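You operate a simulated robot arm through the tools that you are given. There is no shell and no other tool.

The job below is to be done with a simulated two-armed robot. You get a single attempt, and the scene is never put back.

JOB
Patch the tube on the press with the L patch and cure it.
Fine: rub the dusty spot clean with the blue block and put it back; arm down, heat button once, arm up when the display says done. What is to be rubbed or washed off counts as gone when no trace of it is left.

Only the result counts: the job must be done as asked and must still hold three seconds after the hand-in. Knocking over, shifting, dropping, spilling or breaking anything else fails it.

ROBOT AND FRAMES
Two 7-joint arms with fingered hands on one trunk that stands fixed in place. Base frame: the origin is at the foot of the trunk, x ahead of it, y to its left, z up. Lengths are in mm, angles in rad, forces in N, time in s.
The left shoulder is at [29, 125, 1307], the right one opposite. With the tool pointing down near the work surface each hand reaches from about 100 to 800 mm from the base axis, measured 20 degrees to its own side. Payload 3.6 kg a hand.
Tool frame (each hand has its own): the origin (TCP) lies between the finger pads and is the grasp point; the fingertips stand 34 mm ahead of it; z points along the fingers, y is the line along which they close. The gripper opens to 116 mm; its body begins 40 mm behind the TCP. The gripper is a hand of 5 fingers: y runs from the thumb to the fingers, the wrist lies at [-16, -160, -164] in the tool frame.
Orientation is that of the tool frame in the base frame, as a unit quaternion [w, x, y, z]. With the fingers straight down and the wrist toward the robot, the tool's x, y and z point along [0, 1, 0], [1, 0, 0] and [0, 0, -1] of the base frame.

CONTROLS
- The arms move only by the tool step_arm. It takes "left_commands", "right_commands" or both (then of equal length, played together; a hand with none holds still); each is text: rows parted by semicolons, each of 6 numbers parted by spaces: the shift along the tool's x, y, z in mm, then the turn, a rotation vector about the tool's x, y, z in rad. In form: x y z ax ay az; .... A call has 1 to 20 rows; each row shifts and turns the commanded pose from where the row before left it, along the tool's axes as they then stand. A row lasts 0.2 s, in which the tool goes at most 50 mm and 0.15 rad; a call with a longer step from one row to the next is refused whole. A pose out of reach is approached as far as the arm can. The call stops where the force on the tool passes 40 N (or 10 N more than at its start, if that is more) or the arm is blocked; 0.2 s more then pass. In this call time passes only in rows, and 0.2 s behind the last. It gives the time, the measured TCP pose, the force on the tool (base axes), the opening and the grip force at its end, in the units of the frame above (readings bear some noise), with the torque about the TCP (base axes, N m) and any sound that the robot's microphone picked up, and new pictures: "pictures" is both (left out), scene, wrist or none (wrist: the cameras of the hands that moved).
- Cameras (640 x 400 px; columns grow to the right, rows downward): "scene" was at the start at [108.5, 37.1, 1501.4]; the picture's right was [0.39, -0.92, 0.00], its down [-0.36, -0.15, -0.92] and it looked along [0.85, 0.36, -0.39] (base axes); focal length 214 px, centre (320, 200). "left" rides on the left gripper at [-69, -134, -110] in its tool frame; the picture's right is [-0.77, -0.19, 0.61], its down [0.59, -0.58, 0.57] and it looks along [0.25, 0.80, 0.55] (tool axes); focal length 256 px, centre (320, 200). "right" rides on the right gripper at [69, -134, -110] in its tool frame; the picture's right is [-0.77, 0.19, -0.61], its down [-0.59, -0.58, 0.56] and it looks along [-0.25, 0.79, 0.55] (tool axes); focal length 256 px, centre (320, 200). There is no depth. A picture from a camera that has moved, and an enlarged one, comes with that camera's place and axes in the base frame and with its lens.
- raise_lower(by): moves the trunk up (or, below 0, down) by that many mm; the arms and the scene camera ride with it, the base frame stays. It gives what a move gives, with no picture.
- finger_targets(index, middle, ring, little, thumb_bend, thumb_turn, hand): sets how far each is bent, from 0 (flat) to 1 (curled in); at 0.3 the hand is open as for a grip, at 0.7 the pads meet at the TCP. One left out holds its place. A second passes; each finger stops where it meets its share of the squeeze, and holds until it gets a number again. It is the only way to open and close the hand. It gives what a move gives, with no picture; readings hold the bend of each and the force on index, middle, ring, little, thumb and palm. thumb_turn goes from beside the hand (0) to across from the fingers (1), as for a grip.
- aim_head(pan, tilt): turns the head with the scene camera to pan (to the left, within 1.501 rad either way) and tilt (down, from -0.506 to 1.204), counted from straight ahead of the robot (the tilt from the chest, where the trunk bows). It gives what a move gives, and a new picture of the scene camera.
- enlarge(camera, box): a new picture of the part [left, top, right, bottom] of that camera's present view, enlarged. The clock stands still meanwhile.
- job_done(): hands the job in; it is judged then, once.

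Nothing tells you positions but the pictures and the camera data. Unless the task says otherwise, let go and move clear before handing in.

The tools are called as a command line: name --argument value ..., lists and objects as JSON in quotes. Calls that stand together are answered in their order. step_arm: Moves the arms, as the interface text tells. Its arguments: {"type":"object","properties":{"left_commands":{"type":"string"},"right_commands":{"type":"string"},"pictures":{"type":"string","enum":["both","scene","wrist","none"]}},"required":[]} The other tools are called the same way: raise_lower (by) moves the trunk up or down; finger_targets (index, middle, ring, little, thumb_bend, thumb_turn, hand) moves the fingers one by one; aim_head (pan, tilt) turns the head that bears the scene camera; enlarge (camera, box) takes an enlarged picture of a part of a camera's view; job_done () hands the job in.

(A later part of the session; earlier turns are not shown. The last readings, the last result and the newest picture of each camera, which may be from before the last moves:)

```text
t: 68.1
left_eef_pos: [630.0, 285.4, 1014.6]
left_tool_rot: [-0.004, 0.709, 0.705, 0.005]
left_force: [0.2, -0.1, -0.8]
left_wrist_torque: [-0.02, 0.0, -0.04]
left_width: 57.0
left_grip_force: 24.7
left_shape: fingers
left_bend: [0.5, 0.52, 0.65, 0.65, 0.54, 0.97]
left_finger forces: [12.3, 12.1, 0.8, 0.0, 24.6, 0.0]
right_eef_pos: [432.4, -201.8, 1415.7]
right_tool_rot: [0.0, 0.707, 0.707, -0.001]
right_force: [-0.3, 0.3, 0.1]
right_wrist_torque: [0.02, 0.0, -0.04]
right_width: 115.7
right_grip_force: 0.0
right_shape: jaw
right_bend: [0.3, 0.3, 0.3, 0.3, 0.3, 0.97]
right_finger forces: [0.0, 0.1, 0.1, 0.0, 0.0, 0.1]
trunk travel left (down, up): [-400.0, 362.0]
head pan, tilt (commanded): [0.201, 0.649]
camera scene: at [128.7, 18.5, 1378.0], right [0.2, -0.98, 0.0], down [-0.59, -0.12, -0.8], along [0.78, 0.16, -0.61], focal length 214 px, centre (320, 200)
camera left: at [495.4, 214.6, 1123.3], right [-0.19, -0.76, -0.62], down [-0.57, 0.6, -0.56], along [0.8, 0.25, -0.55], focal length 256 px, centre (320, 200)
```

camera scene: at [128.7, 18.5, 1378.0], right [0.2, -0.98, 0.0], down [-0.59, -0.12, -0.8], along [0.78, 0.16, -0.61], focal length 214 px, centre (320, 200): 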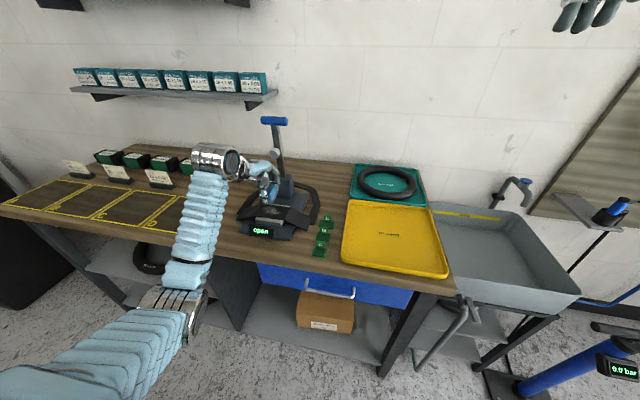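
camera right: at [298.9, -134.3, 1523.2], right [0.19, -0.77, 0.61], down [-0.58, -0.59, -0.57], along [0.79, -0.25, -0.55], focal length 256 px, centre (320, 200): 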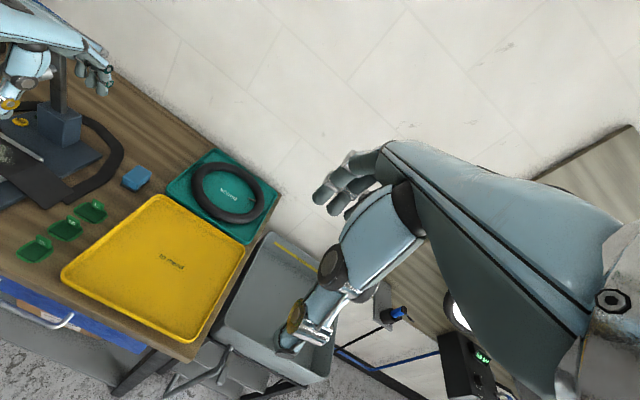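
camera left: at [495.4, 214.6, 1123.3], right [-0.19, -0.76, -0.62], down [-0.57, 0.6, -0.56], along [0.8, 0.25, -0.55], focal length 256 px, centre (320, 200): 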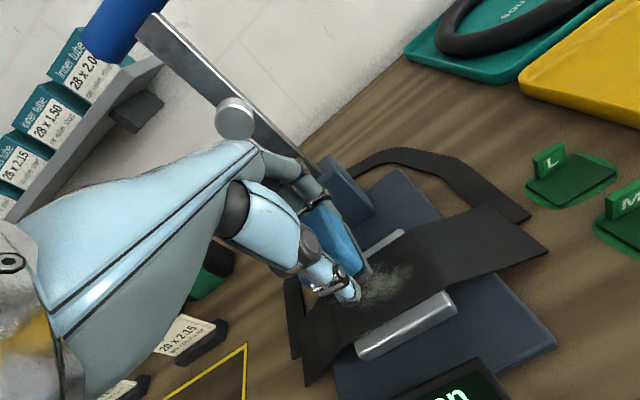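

I'm over the dust with the block about 55 mm above it. I'll descend in small steps toward the surface.

step_arm --left_commands "0 7 15 0 0 0;0 0 15 0 0 0;0 0 12 0 0 0" --pictures "wrist"

enlarge --camera "left" --box '[260, 180, 460, 380]'

enlarge --camera "scene" --box '[230, 150, 330, 250]'

```text
t: 68.9
left_eef_pos: [638.0, 284.1, 972.5]
left_tool_rot: [-0.006, 0.708, 0.706, 0.004]
left_force: [0.7, -0.7, -0.3]
left_wrist_torque: [-0.02, -0.02, 0.01]
left_width: 57.3
left_grip_force: 24.4
left_shape: fingers
left_bend: [0.5, 0.52, 0.65, 0.65, 0.54, 0.97]
left_finger forces: [12.0, 12.1, 0.7, 0.0, 24.5, 0.0]
right_eef_pos: [432.4, -202.6, 1415.2]
right_tool_rot: [0.0, 0.707, 0.707, 0.0]
right_force: [-0.3, -0.3, 0.2]
right_wrist_torque: [0.01, 0.0, 0.0]
right_width: 116.1
right_grip_force: 0.0
right_shape: jaw
right_bend: [0.3, 0.3, 0.3, 0.3, 0.3, 0.97]
right_finger forces: [0.0, 0.1, 0.1, 0.0, 0.0, 0.0]
trunk travel left (down, up): [-400.0, 362.0]
head pan, tilt (commanded): [0.201, 0.649]
camera left: at [502.9, 213.1, 1081.4], right [-0.19, -0.76, -0.62], down [-0.57, 0.6, -0.56], along [0.8, 0.25, -0.55], focal length 256 px, centre (320, 200)
```

left: 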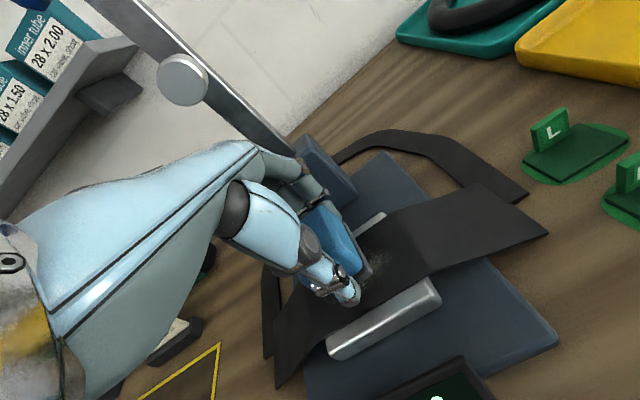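

```text
2.00 times, centred on (360, 280) of left
camera zoom: at [502.9, 213.1, 1081.4], right [-0.19, -0.76, -0.62], down [-0.57, 0.6, -0.56], along [0.8, 0.25, -0.55], focal length 512 px, centre (240, 40)
```

zoom: 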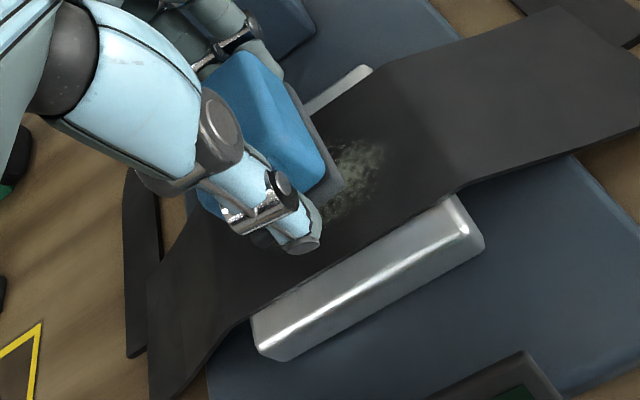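

```text
4.00 times, centred on (280, 200) of scene
camera zoom: at [128.6, 17.6, 1378.0], right [0.2, -0.98, 0.0], down [-0.59, -0.12, -0.8], along [0.78, 0.16, -0.6], focal length 858 px, centre (480, 200)
```

zoom: 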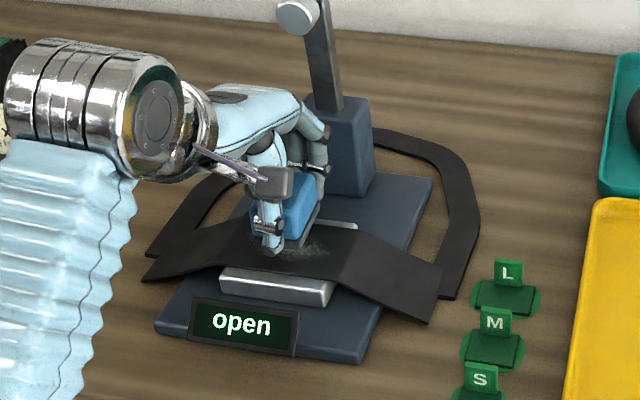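

The block hovers just over the tube. I'll lower in 4 mm steps, watching for contact force.

step_arm --left_commands "0 0 4 0 0 0;0 0 4 0 0 0;0 0 4 0 0 0" --pictures "none"

step_arm --left_commands "0 0 2 0 0 0;0 0 2 0 0 0" --pictures "none"

```text
t: 69.7
left_eef_pos: [636.8, 284.4, 960.5]
left_tool_rot: [-0.006, 0.708, 0.706, 0.006]
left_force: [0.3, 0.2, 1.5]
left_wrist_torque: [-0.02, -0.01, 0.03]
left_width: 57.2
left_grip_force: 24.7
left_shape: fingers
left_bend: [0.5, 0.52, 0.65, 0.65, 0.54, 0.97]
left_finger forces: [12.1, 12.2, 0.9, 0.1, 24.5, 0.0]
right_eef_pos: [432.1, -202.5, 1415.9]
right_tool_rot: [-0.001, 0.707, 0.707, 0.0]
right_force: [-0.5, -1.1, -0.5]
right_wrist_torque: [-0.02, 0.02, 0.02]
right_width: 116.3
right_grip_force: 0.1
right_shape: jaw
right_bend: [0.3, 0.3, 0.3, 0.3, 0.3, 0.97]
right_finger forces: [0.0, 0.1, 0.0, 0.0, 0.0, 0.1]
trunk travel left (down, up): [-400.0, 362.0]
head pan, tilt (commanded): [0.201, 0.649]
```

```text
t: 70.3
left_eef_pos: [636.3, 284.1, 959.3]
left_tool_rot: [-0.002, 0.709, 0.706, 0.007]
left_force: [0.4, 1.0, 14.5]
left_wrist_torque: [-0.04, -0.34, 0.0]
left_width: 57.7
left_grip_force: 25.9
left_shape: fingers
left_bend: [0.5, 0.52, 0.65, 0.65, 0.54, 0.97]
left_finger forces: [12.6, 12.5, 0.7, 0.0, 26.1, 0.0]
right_eef_pos: [432.1, -203.8, 1416.3]
right_tool_rot: [0.0, 0.707, 0.707, 0.0]
right_force: [-0.2, -1.3, -0.6]
right_wrist_torque: [0.0, 0.02, -0.03]
right_width: 115.7
right_grip_force: 0.0
right_shape: jaw
right_bend: [0.3, 0.3, 0.3, 0.3, 0.3, 0.97]
right_finger forces: [0.0, 0.0, 0.0, 0.0, 0.0, 0.0]
trunk travel left (down, up): [-400.0, 362.0]
head pan, tilt (commanded): [0.201, 0.649]
```

Contact at z≈960 with about 14 N. I'll ease off a millimetre and rub back and forth along y over the dusty area, in three lanes.

step_arm --left_commands "11 0 -0.7 0 0 0;11 0 0 0 0 0;-15 0 0 0 0 0;-15 0 0 0 0 0;-15 0 0 0 0 0;0 -7 0 0 0 0;15 0 0 0 0 0;15 0 0 0 0 0;15 0 0 0 0 0;0 14 0 0 0 0;-15 0 0 0 0 0;-15 0 0 0 0 0;-15 0 0 0 0 0" --pictures "both"

```text
t: 73.1
left_eef_pos: [644.5, 262.8, 957.1]
left_tool_rot: [-0.004, 0.708, 0.706, 0.006]
left_force: [0.6, 11.0, 12.8]
left_wrist_torque: [0.25, -0.2, 0.15]
left_width: 56.7
left_grip_force: 27.2
left_shape: fingers
left_bend: [0.5, 0.51, 0.65, 0.65, 0.54, 0.97]
left_finger forces: [13.5, 13.7, 0.8, 0.1, 26.3, 0.0]
right_eef_pos: [431.2, -202.9, 1415.3]
right_tool_rot: [0.0, 0.707, 0.707, -0.001]
right_force: [0.1, -0.3, -0.1]
right_wrist_torque: [-0.07, 0.03, -0.01]
right_width: 116.1
right_grip_force: 0.1
right_shape: jaw
right_bend: [0.3, 0.3, 0.3, 0.3, 0.3, 0.97]
right_finger forces: [0.0, 0.1, 0.1, 0.0, 0.0, 0.0]
trunk travel left (down, up): [-400.0, 362.0]
head pan, tilt (commanded): [0.201, 0.649]
camera scene: at [127.2, 18.6, 1378.2], right [0.2, -0.98, 0.0], down [-0.59, -0.12, -0.8], along [0.78, 0.16, -0.6], focal length 214 px, centre (320, 200)
camera left: at [509.4, 192.6, 1066.9], right [-0.19, -0.76, -0.62], down [-0.57, 0.6, -0.56], along [0.8, 0.25, -0.55], focal length 256 px, centre (320, 200)
```

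scene: 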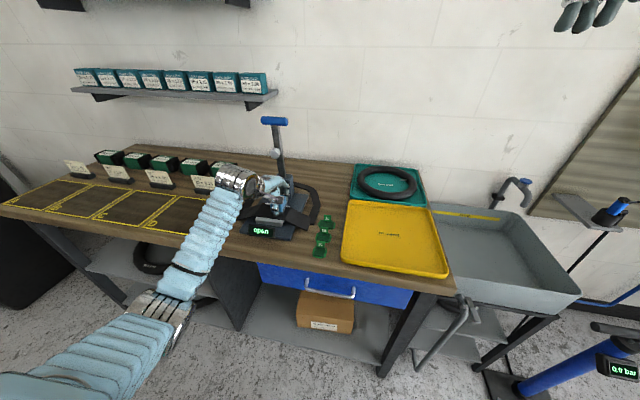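
left: 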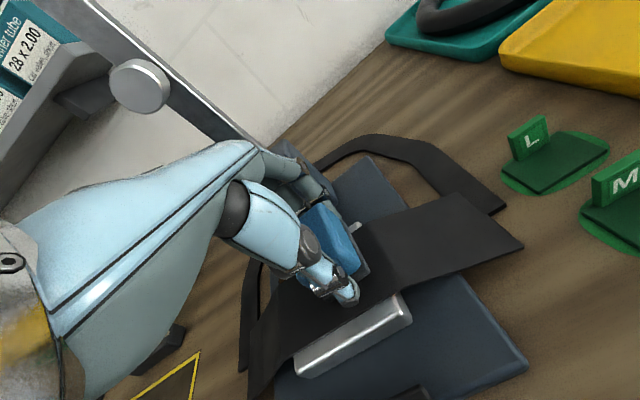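

The rub ran with about 12 N of contact. I'll look closely at what dust remains.

enlarge --camera "scene" --box '[240, 170, 320, 240]'

enlarge --camera "left" --box '[240, 180, 480, 380]'

```text
5.71 times, centred on (280, 205) of scene
camera zoom: at [127.2, 18.6, 1378.2], right [0.2, -0.98, 0.0], down [-0.59, -0.12, -0.8], along [0.78, 0.16, -0.6], focal length 1226 px, centre (549, 171)
```

zoom: 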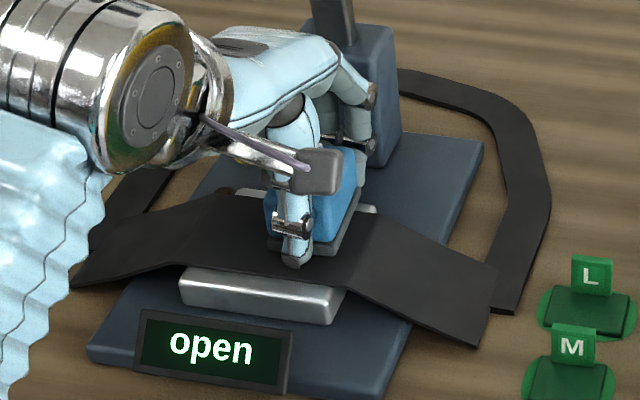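

```text
2.00 times, centred on (360, 280) of left
camera zoom: at [509.4, 192.6, 1066.9], right [-0.19, -0.76, -0.62], down [-0.57, 0.6, -0.56], along [0.8, 0.25, -0.55], focal length 512 px, centre (240, 40)
```

zoom: 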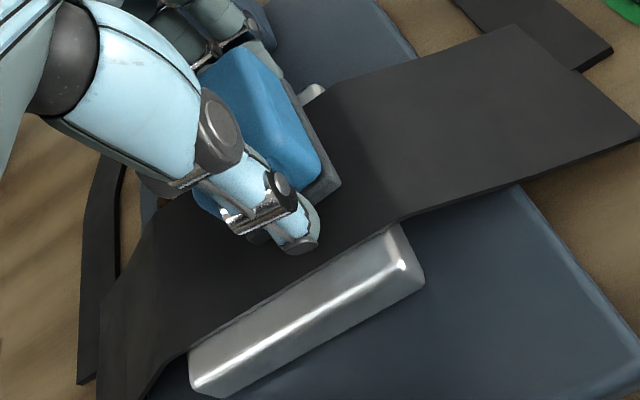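

No dust is visible around the block, but I'll do another couple of passes with slightly wider extents before lifting to inspect.

step_arm --left_commands "-9 0 0 0 0 0;15 0 0 0 0 0;15 0 0 0 0 0;15 0 0 0 0 0;13 0 0 0 0 0;0 -8 0 0 0 0;-15 0 0 0 0 0;-15 0 0 0 0 0;-15 0 0 0 0 0;-13 0 0 0 0 0;0 -8 0 0 0 0;15 0 0 0 0 0;15 0 0 0 0 0;15 0 0 0 0 0;13 0 0 0 0 0" --pictures "none"

step_arm --left_commands "0 0 -10 0 0 0;0 0 -25 0 0 0;-35 0 -25 0 0 0;-45 0 0 0 0 0;-45 0 0 0 0 0;-45 0 0 0 0 0" --pictures "both"

enlarge --camera "scene" --box '[240, 170, 320, 240]'

```text
t: 76.3
left_eef_pos: [627.5, 312.2, 957.1]
left_tool_rot: [-0.004, 0.708, 0.706, 0.005]
left_force: [0.0, -7.0, 10.0]
left_wrist_torque: [-0.24, -0.28, -0.25]
left_width: 56.4
left_grip_force: 26.1
left_shape: fingers
left_bend: [0.49, 0.5, 0.65, 0.65, 0.55, 0.96]
left_finger forces: [11.5, 13.3, 0.1, 0.0, 25.9, 0.0]
right_eef_pos: [430.0, -204.4, 1414.3]
right_tool_rot: [-0.001, 0.707, 0.707, 0.001]
right_force: [1.5, 0.1, -0.4]
right_wrist_torque: [0.0, -0.01, 0.03]
right_width: 115.9
right_grip_force: 0.1
right_shape: jaw
right_bend: [0.3, 0.3, 0.3, 0.3, 0.3, 0.97]
right_finger forces: [0.0, 0.1, 0.0, 0.0, 0.1, 0.0]
trunk travel left (down, up): [-400.0, 362.0]
head pan, tilt (commanded): [0.201, 0.649]
```

```text
t: 77.7
left_eef_pos: [628.2, 138.9, 1016.2]
left_tool_rot: [-0.007, 0.709, 0.706, 0.006]
left_force: [0.5, -0.6, -0.7]
left_wrist_torque: [0.05, 0.01, 0.0]
left_width: 56.5
left_grip_force: 25.3
left_shape: fingers
left_bend: [0.49, 0.51, 0.65, 0.65, 0.55, 0.96]
left_finger forces: [12.4, 12.5, 0.0, 0.0, 24.9, 0.0]
right_eef_pos: [433.4, -205.5, 1414.6]
right_tool_rot: [-0.001, 0.708, 0.707, 0.0]
right_force: [0.7, -0.5, 0.6]
right_wrist_torque: [0.01, 0.01, 0.02]
right_width: 115.9
right_grip_force: 0.1
right_shape: jaw
right_bend: [0.3, 0.3, 0.3, 0.3, 0.3, 0.97]
right_finger forces: [0.0, 0.1, 0.0, 0.0, 0.0, 0.0]
trunk travel left (down, up): [-400.0, 362.0]
head pan, tilt (commanded): [0.201, 0.649]
camera scene: at [128.7, 15.7, 1378.0], right [0.2, -0.98, 0.0], down [-0.59, -0.12, -0.8], along [0.78, 0.16, -0.6], focal length 214 px, centre (320, 200)
camera left: at [493.5, 67.3, 1126.3], right [-0.19, -0.76, -0.62], down [-0.57, 0.6, -0.56], along [0.8, 0.25, -0.55], focal length 256 px, centre (320, 200)
```

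scene: 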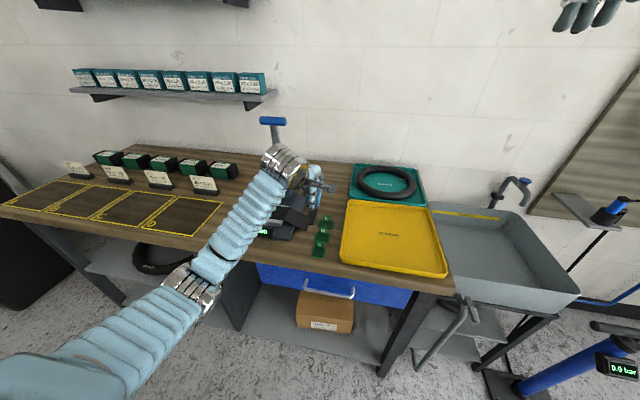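
left: 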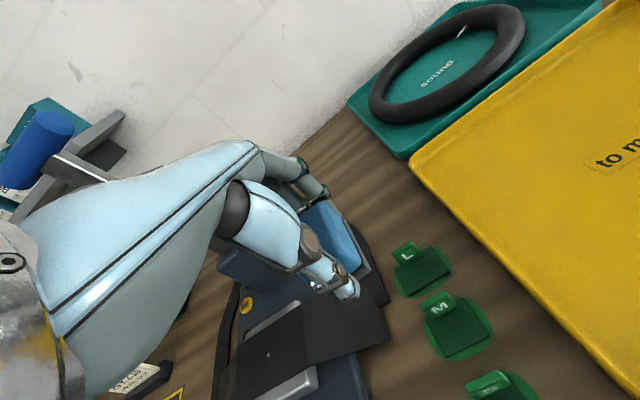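

```text
5.71 times, centred on (280, 205) of scene
camera zoom: at [128.7, 15.7, 1378.0], right [0.2, -0.98, 0.0], down [-0.59, -0.12, -0.8], along [0.78, 0.16, -0.6], focal length 1226 px, centre (549, 171)
```

zoom: 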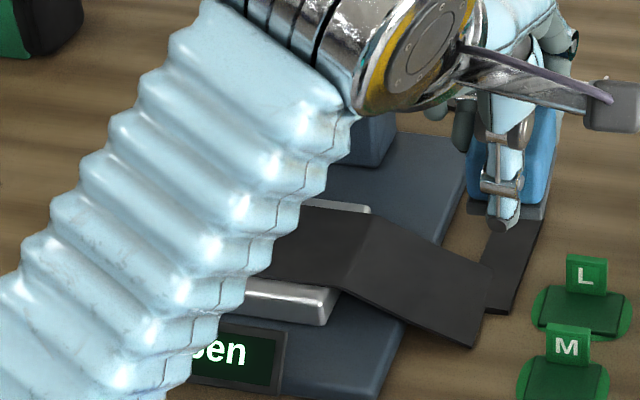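

The forearm blocks the head view, but the wrist camera shows a small pale mark on the tube. I'll zoom in there.

enlarge --camera "left" --box '[220, 310, 340, 385]'

```text
5.33 times, centred on (280, 348) of left
camera zoom: at [493.5, 67.3, 1126.3], right [-0.19, -0.76, -0.62], down [-0.57, 0.6, -0.56], along [0.8, 0.25, -0.55], focal length 1365 px, centre (533, -587)
```

zoom: 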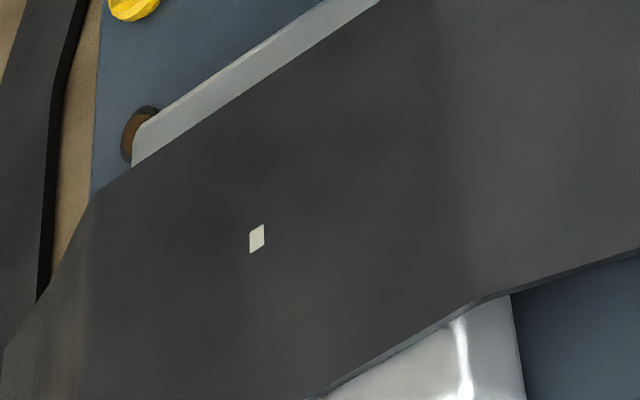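

There's a small pale square left near (630, 280): possibly leftover dust or the puncture mark. I'll move the hand aside (toward the block's place) to view it unobstructed.

step_arm --left_commands "-20 30 0 0 0 0;-20 38 0 0 0 0;0 38 0 0 0 0;0 36 0 0 0 0" --pictures "none"

enlarge --camera "scene" --box '[240, 190, 300, 230]'

enlarge --camera "scene" --box '[220, 130, 360, 250]'

```text
t: 78.7
left_eef_pos: [771.7, 100.9, 1014.9]
left_tool_rot: [-0.005, 0.709, 0.705, 0.004]
left_force: [-0.5, -1.0, -0.2]
left_wrist_torque: [-0.01, 0.0, -0.01]
left_width: 56.3
left_grip_force: 24.3
left_shape: fingers
left_bend: [0.49, 0.51, 0.65, 0.65, 0.55, 0.96]
left_finger forces: [12.1, 12.3, 0.0, 0.0, 24.4, 0.0]
right_eef_pos: [432.5, -204.5, 1414.8]
right_tool_rot: [-0.002, 0.707, 0.707, 0.0]
right_force: [0.4, -0.5, -0.8]
right_wrist_torque: [0.0, 0.02, 0.02]
right_width: 116.0
right_grip_force: 0.0
right_shape: jaw
right_bend: [0.3, 0.3, 0.3, 0.3, 0.3, 0.97]
right_finger forces: [0.1, 0.0, 0.0, 0.0, 0.0, 0.0]
trunk travel left (down, up): [-400.0, 362.0]
head pan, tilt (commanded): [0.201, 0.649]
```

```text
10.00 times, centred on (270, 210) of scene
camera zoom: at [129.3, 16.2, 1378.0], right [0.2, -0.98, 0.0], down [-0.59, -0.12, -0.8], along [0.78, 0.16, -0.61], focal length 2145 px, centre (820, 100)
```

zoom: 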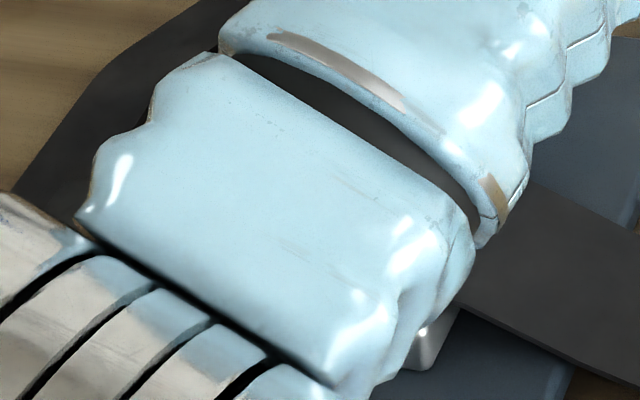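

```text
3.33 times, centred on (290, 190) of scene
camera zoom: at [129.3, 16.2, 1378.0], right [0.2, -0.98, 0.0], down [-0.59, -0.12, -0.8], along [0.78, 0.16, -0.61], focal length 715 px, centre (420, 233)
```

zoom: 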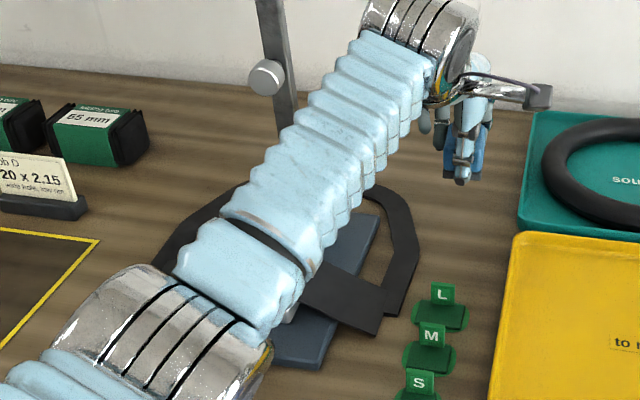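

The forearm still blocks the head camera. The right wrist camera may see the press from the side, so I'll check it.

enlarge --camera "right" --box '[0, 0, 320, 200]'

enlarge --camera "right" --box '[0, 100, 80, 180]'

```text
2.00 times, centred on (160, 100) of right
camera zoom: at [300.8, -136.0, 1523.6], right [0.19, -0.77, 0.61], down [-0.58, -0.59, -0.57], along [0.79, -0.25, -0.56], focal length 512 px, centre (640, 400)
```

zoom: 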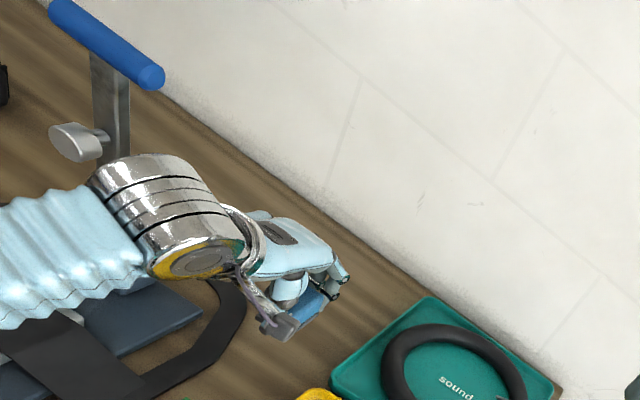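

```text
5.00 times, centred on (40, 140) of right
camera zoom: at [300.8, -136.0, 1523.6], right [0.19, -0.77, 0.61], down [-0.58, -0.59, -0.57], along [0.79, -0.25, -0.56], focal length 1280 px, centre (1720, 500)
```

zoom: 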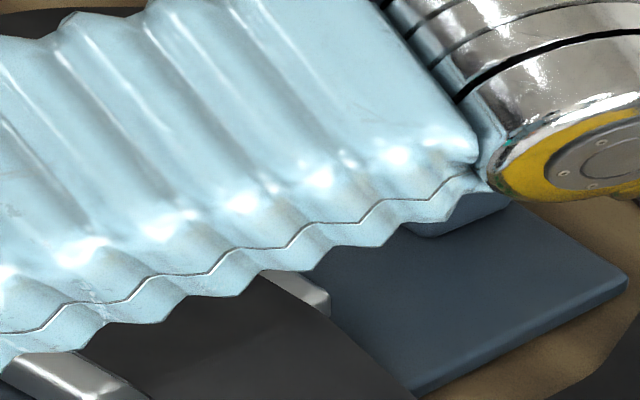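

The pale square sits at the anvil centre (631, 281), which suggests the puncture, but I'll rub over it once more with x and y strokes to be sure it isn't leftover dust. Moving back over it now.

step_arm --left_commands "0 -36 0 0 0 0;0 -36 0 0 0 0;0 -36 0 0 0 0;0 -36 0 0 0 0;36 0 0 0 0 0;36 0 0 0 0 0;36 0 0 0 0 0;36 0 0 0 0 0;36 4 15 0 0 0;0 0 20 0 0 0;0 0 16 0 0 0" --pictures "none"

step_arm --left_commands "0 0 3 0 0 0;0 0 3 0 0 0;0 0 2 0 0 0" --pictures "none"

```text
t: 81.1
left_eef_pos: [630.7, 281.8, 964.4]
left_tool_rot: [-0.004, 0.708, 0.706, 0.004]
left_force: [-1.1, -0.2, -1.5]
left_wrist_torque: [-0.03, -0.01, -0.02]
left_width: 55.9
left_grip_force: 23.9
left_shape: fingers
left_bend: [0.49, 0.51, 0.65, 0.65, 0.55, 0.96]
left_finger forces: [11.9, 12.1, 0.1, 0.0, 24.0, 0.0]
right_eef_pos: [432.1, -203.9, 1414.5]
right_tool_rot: [-0.001, 0.707, 0.707, -0.001]
right_force: [-0.6, 0.3, 0.4]
right_wrist_torque: [0.0, -0.03, 0.0]
right_width: 116.0
right_grip_force: 0.1
right_shape: jaw
right_bend: [0.3, 0.3, 0.3, 0.3, 0.3, 0.97]
right_finger forces: [0.1, 0.0, 0.1, 0.0, 0.0, 0.0]
trunk travel left (down, up): [-400.0, 362.0]
head pan, tilt (commanded): [0.201, 0.649]
```

```text
t: 81.9
left_eef_pos: [629.9, 280.5, 958.2]
left_tool_rot: [-0.003, 0.708, 0.706, 0.006]
left_force: [-1.3, -0.8, 5.2]
left_wrist_torque: [0.02, -0.12, -0.01]
left_width: 56.2
left_grip_force: 24.3
left_shape: fingers
left_bend: [0.49, 0.51, 0.65, 0.65, 0.55, 0.96]
left_finger forces: [11.9, 12.3, 0.0, 0.0, 24.8, 0.0]
right_eef_pos: [432.0, -203.3, 1415.3]
right_tool_rot: [0.0, 0.707, 0.707, 0.0]
right_force: [0.8, 0.3, -0.1]
right_wrist_torque: [0.02, 0.03, -0.04]
right_width: 115.9
right_grip_force: 0.0
right_shape: jaw
right_bend: [0.3, 0.3, 0.3, 0.3, 0.3, 0.97]
right_finger forces: [0.0, 0.0, 0.1, 0.0, 0.0, 0.0]
trunk travel left (down, up): [-400.0, 362.0]
head pan, tilt (commanded): [0.201, 0.649]
```

Contact again at z≈958. I'll press a little more and rub crosswise and lengthwise over the centre.

step_arm --left_commands "0 0 1.8 0 0 0;0 12 0 0 0 0;0 -12 0 0 0 0;0 -12 0 0 0 0;10 12 0 0 0 0;0 12 0 0 0 0;0 -12 0 0 0 0;-10 -12 0 0 0 0;-10 12 0 0 0 0;0 12 0 0 0 0;0 -12 0 0 0 0;10 0 0 0 0 0;15 0 0 0 0 0;15 0 0 0 0 0;-15 0 0 0 0 0;-15 0 0 0 0 0;-15 0 0 0 0 0;-15 0 0 0 0 0" --pictures "none"

step_arm --left_commands "0 0 -10 0 0 0;0 0 -25 0 0 0;-35 0 -25 0 0 0;-40 0 0 0 0 0;-40 0 0 0 0 0" --pictures "wrist"

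enlarge --camera "left" --box '[210, 300, 370, 400]'

```text
t: 85.7
left_eef_pos: [628.8, 253.7, 955.9]
left_tool_rot: [-0.005, 0.707, 0.707, 0.006]
left_force: [0.0, 11.9, 14.5]
left_wrist_torque: [0.33, -0.52, 0.42]
left_width: 57.1
left_grip_force: 27.6
left_shape: fingers
left_bend: [0.49, 0.5, 0.65, 0.65, 0.55, 0.97]
left_finger forces: [14.4, 13.3, 1.3, 0.0, 26.2, 0.1]
right_eef_pos: [430.5, -202.9, 1415.5]
right_tool_rot: [0.0, 0.707, 0.708, 0.0]
right_force: [-0.4, -0.4, 0.1]
right_wrist_torque: [-0.01, 0.02, -0.03]
right_width: 115.9
right_grip_force: 0.0
right_shape: jaw
right_bend: [0.3, 0.3, 0.3, 0.3, 0.3, 0.97]
right_finger forces: [0.0, 0.1, 0.0, 0.0, 0.1, 0.0]
trunk travel left (down, up): [-400.0, 362.0]
head pan, tilt (commanded): [0.201, 0.649]
```

```text
t: 86.9
left_eef_pos: [632.0, 131.8, 1014.9]
left_tool_rot: [-0.005, 0.708, 0.706, 0.005]
left_force: [-0.5, 0.0, -0.8]
left_wrist_torque: [0.03, 0.01, -0.03]
left_width: 56.9
left_grip_force: 24.3
left_shape: fingers
left_bend: [0.49, 0.51, 0.65, 0.65, 0.55, 0.97]
left_finger forces: [12.5, 12.2, 0.0, 0.0, 24.7, 0.0]
right_eef_pos: [432.3, -206.3, 1413.5]
right_tool_rot: [0.0, 0.707, 0.707, -0.001]
right_force: [0.3, -0.2, 0.2]
right_wrist_torque: [0.03, 0.01, -0.01]
right_width: 116.0
right_grip_force: 0.0
right_shape: jaw
right_bend: [0.3, 0.3, 0.3, 0.3, 0.3, 0.97]
right_finger forces: [0.0, 0.0, 0.0, 0.0, 0.0, 0.0]
trunk travel left (down, up): [-400.0, 362.0]
head pan, tilt (commanded): [0.201, 0.649]
camera left: at [497.0, 61.4, 1123.4], right [-0.19, -0.76, -0.62], down [-0.57, 0.6, -0.56], along [0.8, 0.25, -0.55], focal length 256 px, centre (320, 200)
```

left: 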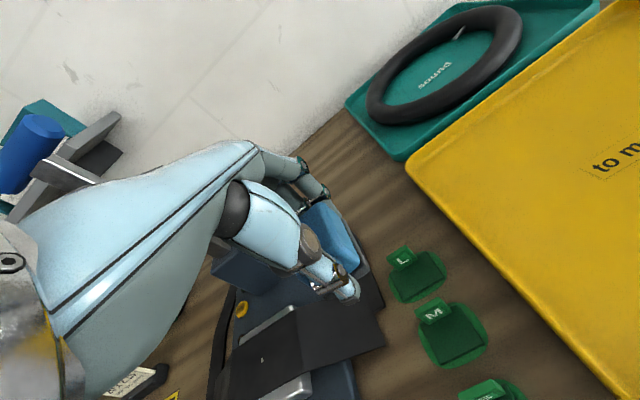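

```text
4.00 times, centred on (290, 350) of left
camera zoom: at [497.0, 61.4, 1123.4], right [-0.19, -0.76, -0.62], down [-0.57, 0.6, -0.56], along [0.8, 0.25, -0.55], focal length 1024 px, centre (440, -400)
```

zoom: 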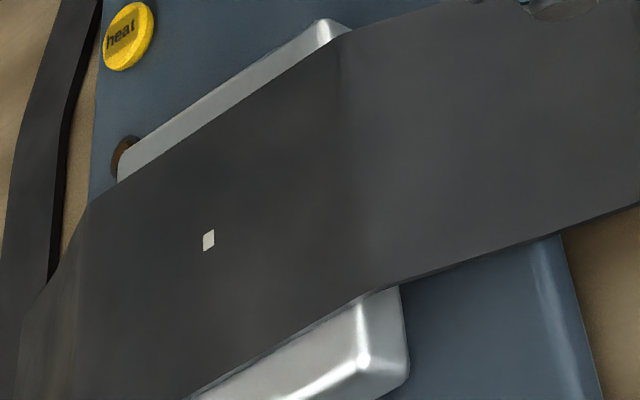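

The mark persists unchanged, so it's the puncture at (631, 281), and all the dust is gone. Now I'll return the block to its original place at (769.5, 98.5).

step_arm --left_commands "-16 34 0 0 0 0;-17 34 0 0 0 0;0 35 10 0 0 0;0 34.5 20 0 0 0;0 0 20 0 0 0;0 0 20 0 0 0" --pictures "wrist"

enlarge --camera "left" --box '[260, 180, 420, 340]'

```text
t: 88.3
left_eef_pos: [767.0, 103.9, 944.4]
left_tool_rot: [-0.005, 0.709, 0.706, 0.005]
left_force: [0.2, 0.0, -0.5]
left_wrist_torque: [0.02, -0.01, 0.02]
left_width: 56.8
left_grip_force: 24.4
left_shape: fingers
left_bend: [0.49, 0.51, 0.65, 0.65, 0.55, 0.97]
left_finger forces: [12.1, 12.2, 0.1, 0.1, 24.3, 0.0]
right_eef_pos: [433.1, -204.3, 1415.2]
right_tool_rot: [0.0, 0.707, 0.707, -0.001]
right_force: [-0.3, 0.5, 0.1]
right_wrist_torque: [0.02, 0.02, 0.0]
right_width: 116.0
right_grip_force: 0.1
right_shape: jaw
right_bend: [0.3, 0.3, 0.3, 0.3, 0.3, 0.97]
right_finger forces: [0.0, 0.0, 0.2, 0.0, 0.0, 0.0]
trunk travel left (down, up): [-400.0, 362.0]
head pan, tilt (commanded): [0.201, 0.649]
camera left: at [632.7, 32.2, 1053.8], right [-0.19, -0.76, -0.62], down [-0.57, 0.6, -0.56], along [0.8, 0.25, -0.55], focal length 256 px, centre (320, 200)
```

left: 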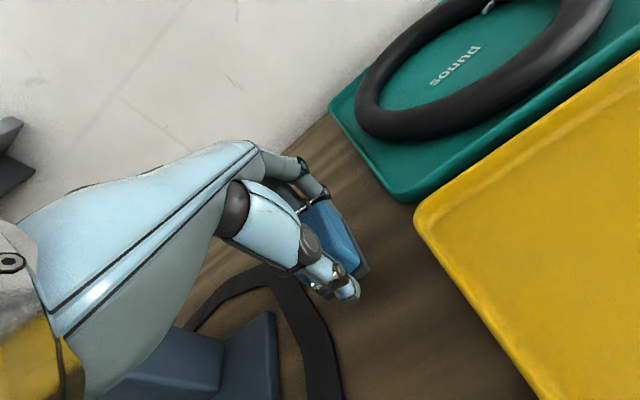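

```text
2.50 times, centred on (340, 260) of left
camera zoom: at [632.7, 32.2, 1053.8], right [-0.19, -0.76, -0.62], down [-0.57, 0.6, -0.56], along [0.8, 0.25, -0.55], focal length 640 px, centre (270, 50)
```

zoom: 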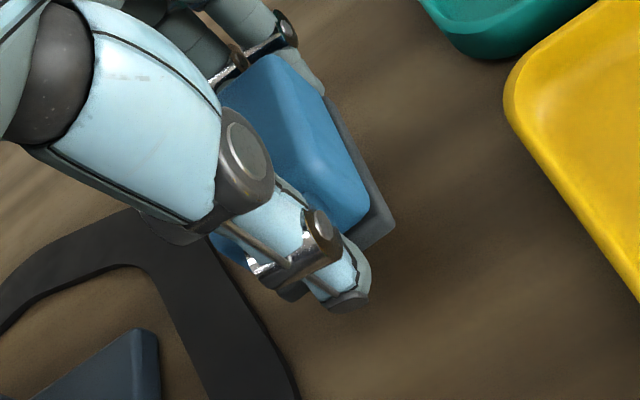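

The block sits in the hand as it did at pick-up. I'll check the settled position before the final lowering.

step_arm --left_commands "0 0 0 0 0 0" --pictures "none"

```text
t: 88.7
left_eef_pos: [766.7, 104.6, 945.1]
left_tool_rot: [-0.005, 0.708, 0.706, 0.006]
left_force: [-0.2, -0.2, -0.7]
left_wrist_torque: [-0.01, -0.03, -0.01]
left_width: 56.6
left_grip_force: 24.3
left_shape: fingers
left_bend: [0.49, 0.51, 0.65, 0.65, 0.55, 0.97]
left_finger forces: [12.1, 12.3, 0.1, 0.1, 24.3, 0.0]
right_eef_pos: [433.3, -203.0, 1414.6]
right_tool_rot: [-0.001, 0.708, 0.706, -0.001]
right_force: [-0.1, -0.4, 0.9]
right_wrist_torque: [-0.03, 0.02, 0.02]
right_width: 116.0
right_grip_force: 0.2
right_shape: jaw
right_bend: [0.3, 0.3, 0.3, 0.3, 0.3, 0.97]
right_finger forces: [0.0, 0.0, 0.0, 0.0, 0.1, 0.0]
trunk travel left (down, up): [-400.0, 362.0]
head pan, tilt (commanded): [0.201, 0.649]
```

I need to shift about −8 in y and +3 in x, then lower gently until the block touches the bench.

step_arm --left_commands "-7.5 3 8 0 0 0;0 0 7 0 0 0;0 0 3 0 0 0;0 0 2 0 0 0" --pictures "none"

enlarge --camera "left" --box '[260, 180, 420, 340]'

```text
t: 89.7
left_eef_pos: [769.6, 95.3, 922.7]
left_tool_rot: [-0.004, 0.708, 0.706, 0.005]
left_force: [-0.6, 0.0, -0.1]
left_wrist_torque: [-0.01, 0.01, 0.0]
left_width: 56.8
left_grip_force: 24.3
left_shape: fingers
left_bend: [0.49, 0.51, 0.65, 0.65, 0.55, 0.97]
left_finger forces: [12.1, 12.1, 0.1, 0.0, 24.2, 0.1]
right_eef_pos: [432.5, -203.3, 1415.7]
right_tool_rot: [-0.001, 0.708, 0.707, 0.0]
right_force: [0.4, 0.9, -0.5]
right_wrist_torque: [-0.04, 0.0, 0.0]
right_width: 115.8
right_grip_force: 0.0
right_shape: jaw
right_bend: [0.3, 0.3, 0.3, 0.3, 0.3, 0.97]
right_finger forces: [0.0, 0.1, 0.0, 0.1, 0.1, 0.0]
trunk travel left (down, up): [-400.0, 362.0]
head pan, tilt (commanded): [0.201, 0.649]
```

```text
2.50 times, centred on (340, 260) of left
camera zoom: at [635.2, 25.4, 1033.2], right [-0.19, -0.76, -0.62], down [-0.57, 0.6, -0.56], along [0.8, 0.25, -0.55], focal length 640 px, centre (270, 50)
```

zoom: 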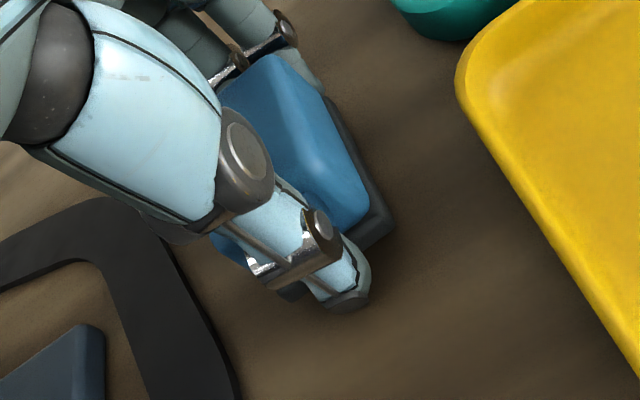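

By comparing with the pre-lift picture, the block is about 2 mm high and 2 mm right of its original spot. I'll trim that and touch down.

step_arm --left_commands "1.6 -1 1 0 0 0;0 0 1 0 0 0;0 0 0.7 0 0 0" --pictures "none"

```text
t: 90.5
left_eef_pos: [769.1, 98.4, 921.7]
left_tool_rot: [-0.004, 0.708, 0.706, 0.006]
left_force: [-0.6, 0.1, 2.2]
left_wrist_torque: [-0.02, -0.1, 0.02]
left_width: 56.8
left_grip_force: 24.1
left_shape: fingers
left_bend: [0.49, 0.51, 0.65, 0.65, 0.55, 0.97]
left_finger forces: [12.1, 12.2, 0.0, 0.0, 24.7, 0.0]
right_eef_pos: [431.6, -203.7, 1415.4]
right_tool_rot: [0.0, 0.707, 0.707, 0.0]
right_force: [-0.1, 0.9, -0.1]
right_wrist_torque: [0.01, -0.01, 0.01]
right_width: 116.0
right_grip_force: 0.1
right_shape: jaw
right_bend: [0.3, 0.3, 0.3, 0.3, 0.3, 0.97]
right_finger forces: [0.0, 0.1, 0.0, 0.0, 0.1, 0.0]
trunk travel left (down, up): [-400.0, 362.0]
head pan, tilt (commanded): [0.201, 0.649]
```

Touchdown with 2 N of contact. I'll release the block.

finger_targets --hand "left" --index 0.3 --middle 0.3 --ring 0.3 --little 0.3 --thumb_bend 0.3

step_arm --left_commands "0 0 -15 0 0 0;0 0 -25 0 0 0;0 0 -25 0 0 0;0 0 -15 0 0 0" --pictures "wrist"

enlarge --camera "left" --box '[280, 210, 440, 370]'

```text
t: 91.5
left_eef_pos: [768.3, 97.9, 920.8]
left_tool_rot: [-0.005, 0.708, 0.706, 0.005]
left_force: [0.1, 0.3, -0.1]
left_wrist_torque: [-0.02, 0.03, -0.02]
left_width: 117.2
left_grip_force: 0.0
left_shape: fingers
left_bend: [0.3, 0.3, 0.3, 0.3, 0.3, 0.97]
left_finger forces: [0.0, 0.0, 0.1, 0.0, 0.0, 0.0]
right_eef_pos: [431.9, -203.1, 1414.9]
right_tool_rot: [0.0, 0.707, 0.707, -0.001]
right_force: [-0.5, -0.1, -0.4]
right_wrist_torque: [-0.01, 0.05, 0.01]
right_width: 115.8
right_grip_force: 0.1
right_shape: jaw
right_bend: [0.3, 0.3, 0.3, 0.3, 0.3, 0.97]
right_finger forces: [0.0, 0.0, 0.0, 0.0, 0.0, 0.0]
trunk travel left (down, up): [-400.0, 362.0]
head pan, tilt (commanded): [0.201, 0.649]
```

```text
t: 92.5
left_eef_pos: [766.7, 95.6, 1000.7]
left_tool_rot: [-0.004, 0.708, 0.706, 0.004]
left_force: [0.4, 0.0, -0.5]
left_wrist_torque: [0.0, 0.02, 0.01]
left_width: 117.3
left_grip_force: 0.2
left_shape: fingers
left_bend: [0.3, 0.3, 0.3, 0.3, 0.3, 0.97]
left_finger forces: [0.1, 0.0, 0.1, 0.0, 0.1, 0.0]
right_eef_pos: [431.7, -203.6, 1415.2]
right_tool_rot: [0.0, 0.707, 0.707, 0.001]
right_force: [-0.2, 0.0, -0.3]
right_wrist_torque: [-0.03, 0.01, -0.03]
right_width: 116.0
right_grip_force: 0.0
right_shape: jaw
right_bend: [0.3, 0.3, 0.3, 0.3, 0.3, 0.97]
right_finger forces: [0.1, 0.0, 0.0, 0.1, 0.1, 0.1]
trunk travel left (down, up): [-400.0, 362.0]
head pan, tilt (commanded): [0.201, 0.649]
camera left: at [633.4, 24.7, 1110.6], right [-0.19, -0.76, -0.62], down [-0.57, 0.6, -0.56], along [0.8, 0.25, -0.55], focal length 256 px, centre (320, 200)
```

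left: 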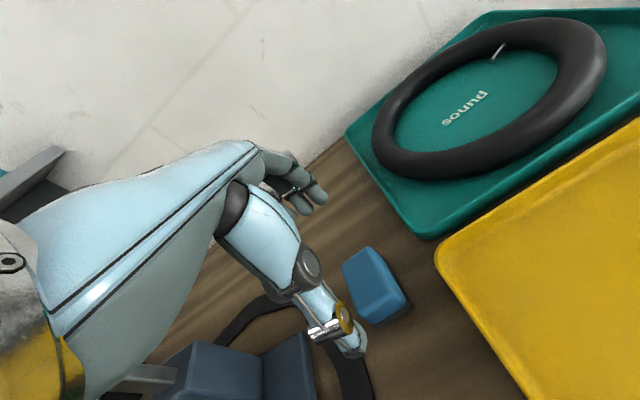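

```text
2.50 times, centred on (360, 290) of left
camera zoom: at [633.4, 24.7, 1110.6], right [-0.19, -0.76, -0.62], down [-0.57, 0.6, -0.56], along [0.8, 0.25, -0.55], focal length 640 px, centre (220, -25)
```

zoom: 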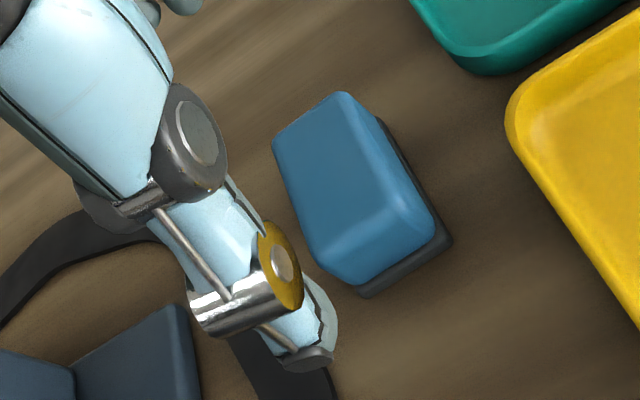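

The block is back within about 4 mm of its original spot, same orientation, standing flat. Now I'll move above the L patch and inspect its tab.

step_arm --left_commands "1 -34 0 0 0 0;1 -34 0 0 0 0;1 -34 10 0 0 0" --pictures "wrist"

enlarge --camera "left" --box '[280, 190, 480, 390]'

enlarge --camera "scene" --box '[280, 140, 360, 260]'

```text
t: 93.3
left_eef_pos: [665.0, 101.5, 992.8]
left_tool_rot: [-0.004, 0.708, 0.706, 0.003]
left_force: [0.2, -0.2, 0.7]
left_wrist_torque: [0.0, 0.0, 0.01]
left_width: 117.5
left_grip_force: 0.1
left_shape: fingers
left_bend: [0.3, 0.3, 0.3, 0.3, 0.3, 0.97]
left_finger forces: [0.1, 0.0, 0.0, 0.0, 0.0, 0.0]
right_eef_pos: [431.0, -202.8, 1415.9]
right_tool_rot: [0.0, 0.707, 0.707, 0.001]
right_force: [-1.7, -0.8, 0.0]
right_wrist_torque: [0.01, -0.04, 0.0]
right_width: 115.9
right_grip_force: 0.1
right_shape: jaw
right_bend: [0.3, 0.3, 0.3, 0.3, 0.3, 0.97]
right_finger forces: [0.0, 0.1, 0.1, 0.0, 0.0, 0.0]
trunk travel left (down, up): [-400.0, 362.0]
head pan, tilt (commanded): [0.201, 0.649]
camera left: at [531.0, 29.7, 1101.8], right [-0.19, -0.76, -0.62], down [-0.57, 0.6, -0.56], along [0.8, 0.25, -0.55], focal length 256 px, centre (320, 200)
```

left: 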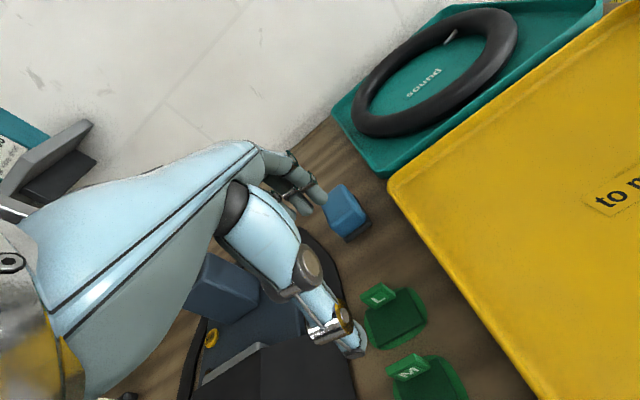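

```text
2.00 times, centred on (380, 290) of left
camera zoom: at [531.0, 29.7, 1101.8], right [-0.19, -0.76, -0.62], down [-0.57, 0.6, -0.56], along [0.8, 0.25, -0.55], focal length 512 px, centre (200, 20)
```

zoom: 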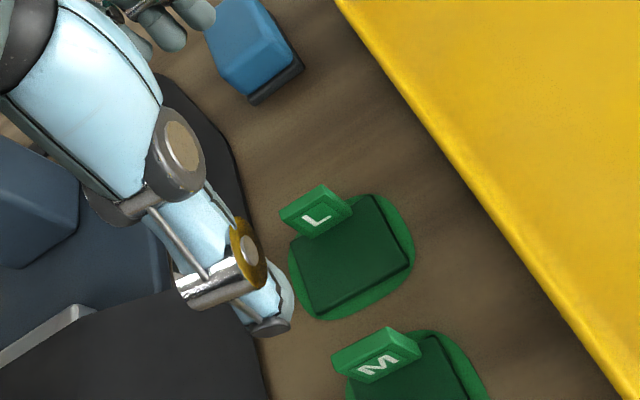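

```text
3.33 times, centred on (320, 200) of scene
camera zoom: at [127.7, 17.6, 1378.1], right [0.2, -0.98, 0.0], down [-0.59, -0.12, -0.8], along [0.78, 0.16, -0.6], focal length 715 px, centre (320, 200)
```

zoom: 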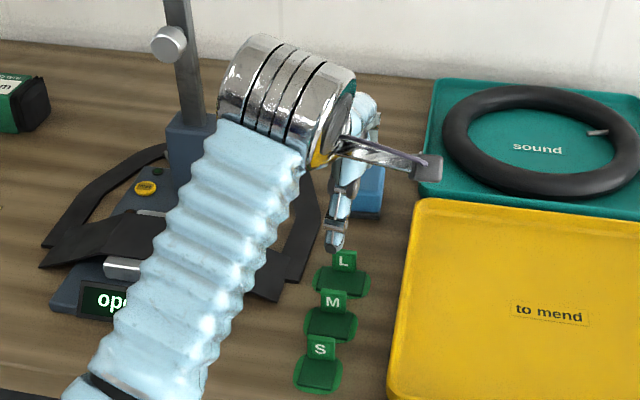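

Re-triangulated: the L tab stands at x≈657–661, y 87–112, z 882–907, with the pad centre about 18 mm nearer (641, 99.5). I'll pre-shape a narrow pinch with thumb, index and middle, keeping ring and little straight so they clear the tube.

finger_targets --hand "left" --index 0.52 --middle 0.52 --ring 0.05 --little 0.05 --thumb_bend 0.52

step_arm --left_commands "1 -6 10 0 0 0;0 0 15 0 0 0" --pictures "wrist"

enlarge --camera "left" --box '[240, 150, 440, 350]'

enlarge --camera "scene" --box '[300, 160, 360, 240]'

```text
t: 94.3
left_eef_pos: [665.5, 100.9, 991.5]
left_tool_rot: [-0.006, 0.708, 0.706, 0.005]
left_force: [0.1, 0.4, 1.3]
left_wrist_torque: [0.02, 0.01, -0.01]
left_width: 54.0
left_grip_force: 0.1
left_shape: fingers
left_bend: [0.52, 0.52, 0.05, 0.05, 0.52, 0.97]
left_finger forces: [0.0, 0.1, 0.1, 0.0, 0.1, 0.0]
right_eef_pos: [433.0, -204.0, 1415.3]
right_tool_rot: [0.001, 0.707, 0.707, 0.0]
right_force: [-0.5, 0.0, -0.4]
right_wrist_torque: [-0.04, 0.04, 0.0]
right_width: 116.0
right_grip_force: 0.0
right_shape: jaw
right_bend: [0.3, 0.3, 0.3, 0.3, 0.3, 0.97]
right_finger forces: [0.0, 0.0, 0.1, 0.0, 0.0, 0.0]
trunk travel left (down, up): [-400.0, 362.0]
head pan, tilt (commanded): [0.201, 0.649]
```

```text
t: 94.9
left_eef_pos: [660.7, 102.4, 966.5]
left_tool_rot: [-0.005, 0.708, 0.706, 0.005]
left_force: [0.3, 0.1, -0.1]
left_wrist_torque: [-0.02, -0.01, -0.03]
left_width: 53.7
left_grip_force: 0.1
left_shape: fingers
left_bend: [0.52, 0.52, 0.05, 0.05, 0.52, 0.97]
left_finger forces: [0.1, 0.1, 0.0, 0.1, 0.0, 0.0]
right_eef_pos: [432.6, -203.6, 1415.3]
right_tool_rot: [-0.001, 0.706, 0.708, 0.0]
right_force: [-0.4, 0.0, 0.0]
right_wrist_torque: [0.02, 0.03, 0.01]
right_width: 115.8
right_grip_force: 0.0
right_shape: jaw
right_bend: [0.3, 0.3, 0.3, 0.3, 0.3, 0.97]
right_finger forces: [0.1, 0.1, 0.0, 0.0, 0.1, 0.1]
trunk travel left (down, up): [-400.0, 362.0]
head pan, tilt (commanded): [0.201, 0.649]
camera left: at [526.8, 31.1, 1075.3], right [-0.19, -0.76, -0.62], down [-0.57, 0.6, -0.56], along [0.8, 0.25, -0.55], focal length 256 px, centre (320, 200)
```

left: 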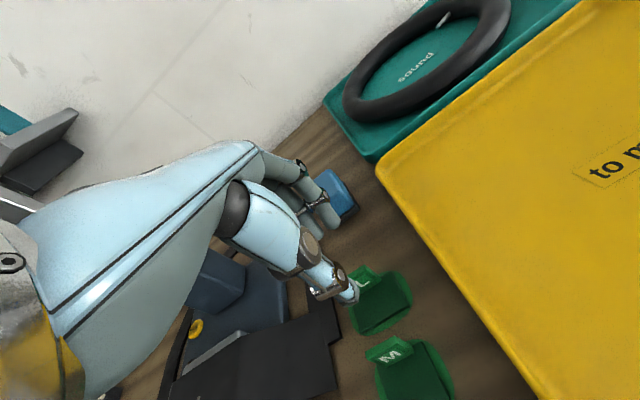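

```text
2.00 times, centred on (340, 250) of left
camera zoom: at [526.8, 31.1, 1075.3], right [-0.19, -0.76, -0.62], down [-0.57, 0.6, -0.56], along [0.8, 0.25, -0.55], focal length 512 px, centre (280, 100)
```

zoom: 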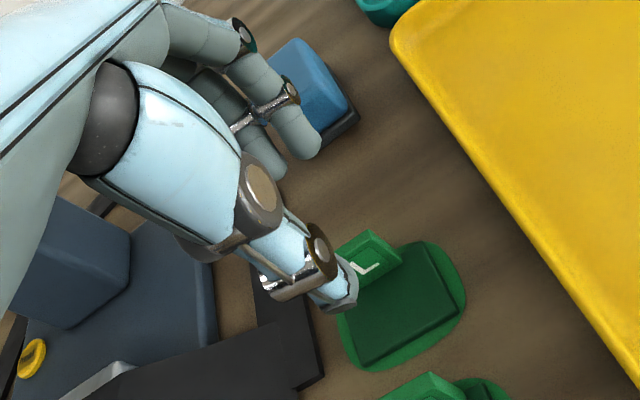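

```text
5.00 times, centred on (330, 200) of scene
camera zoom: at [128.6, 17.4, 1378.0], right [0.2, -0.98, 0.0], down [-0.59, -0.12, -0.8], along [0.78, 0.16, -0.6], focal length 1072 px, centre (270, 200)
```

zoom: 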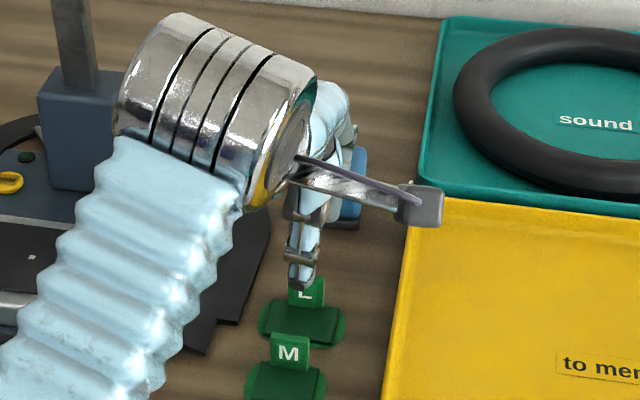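

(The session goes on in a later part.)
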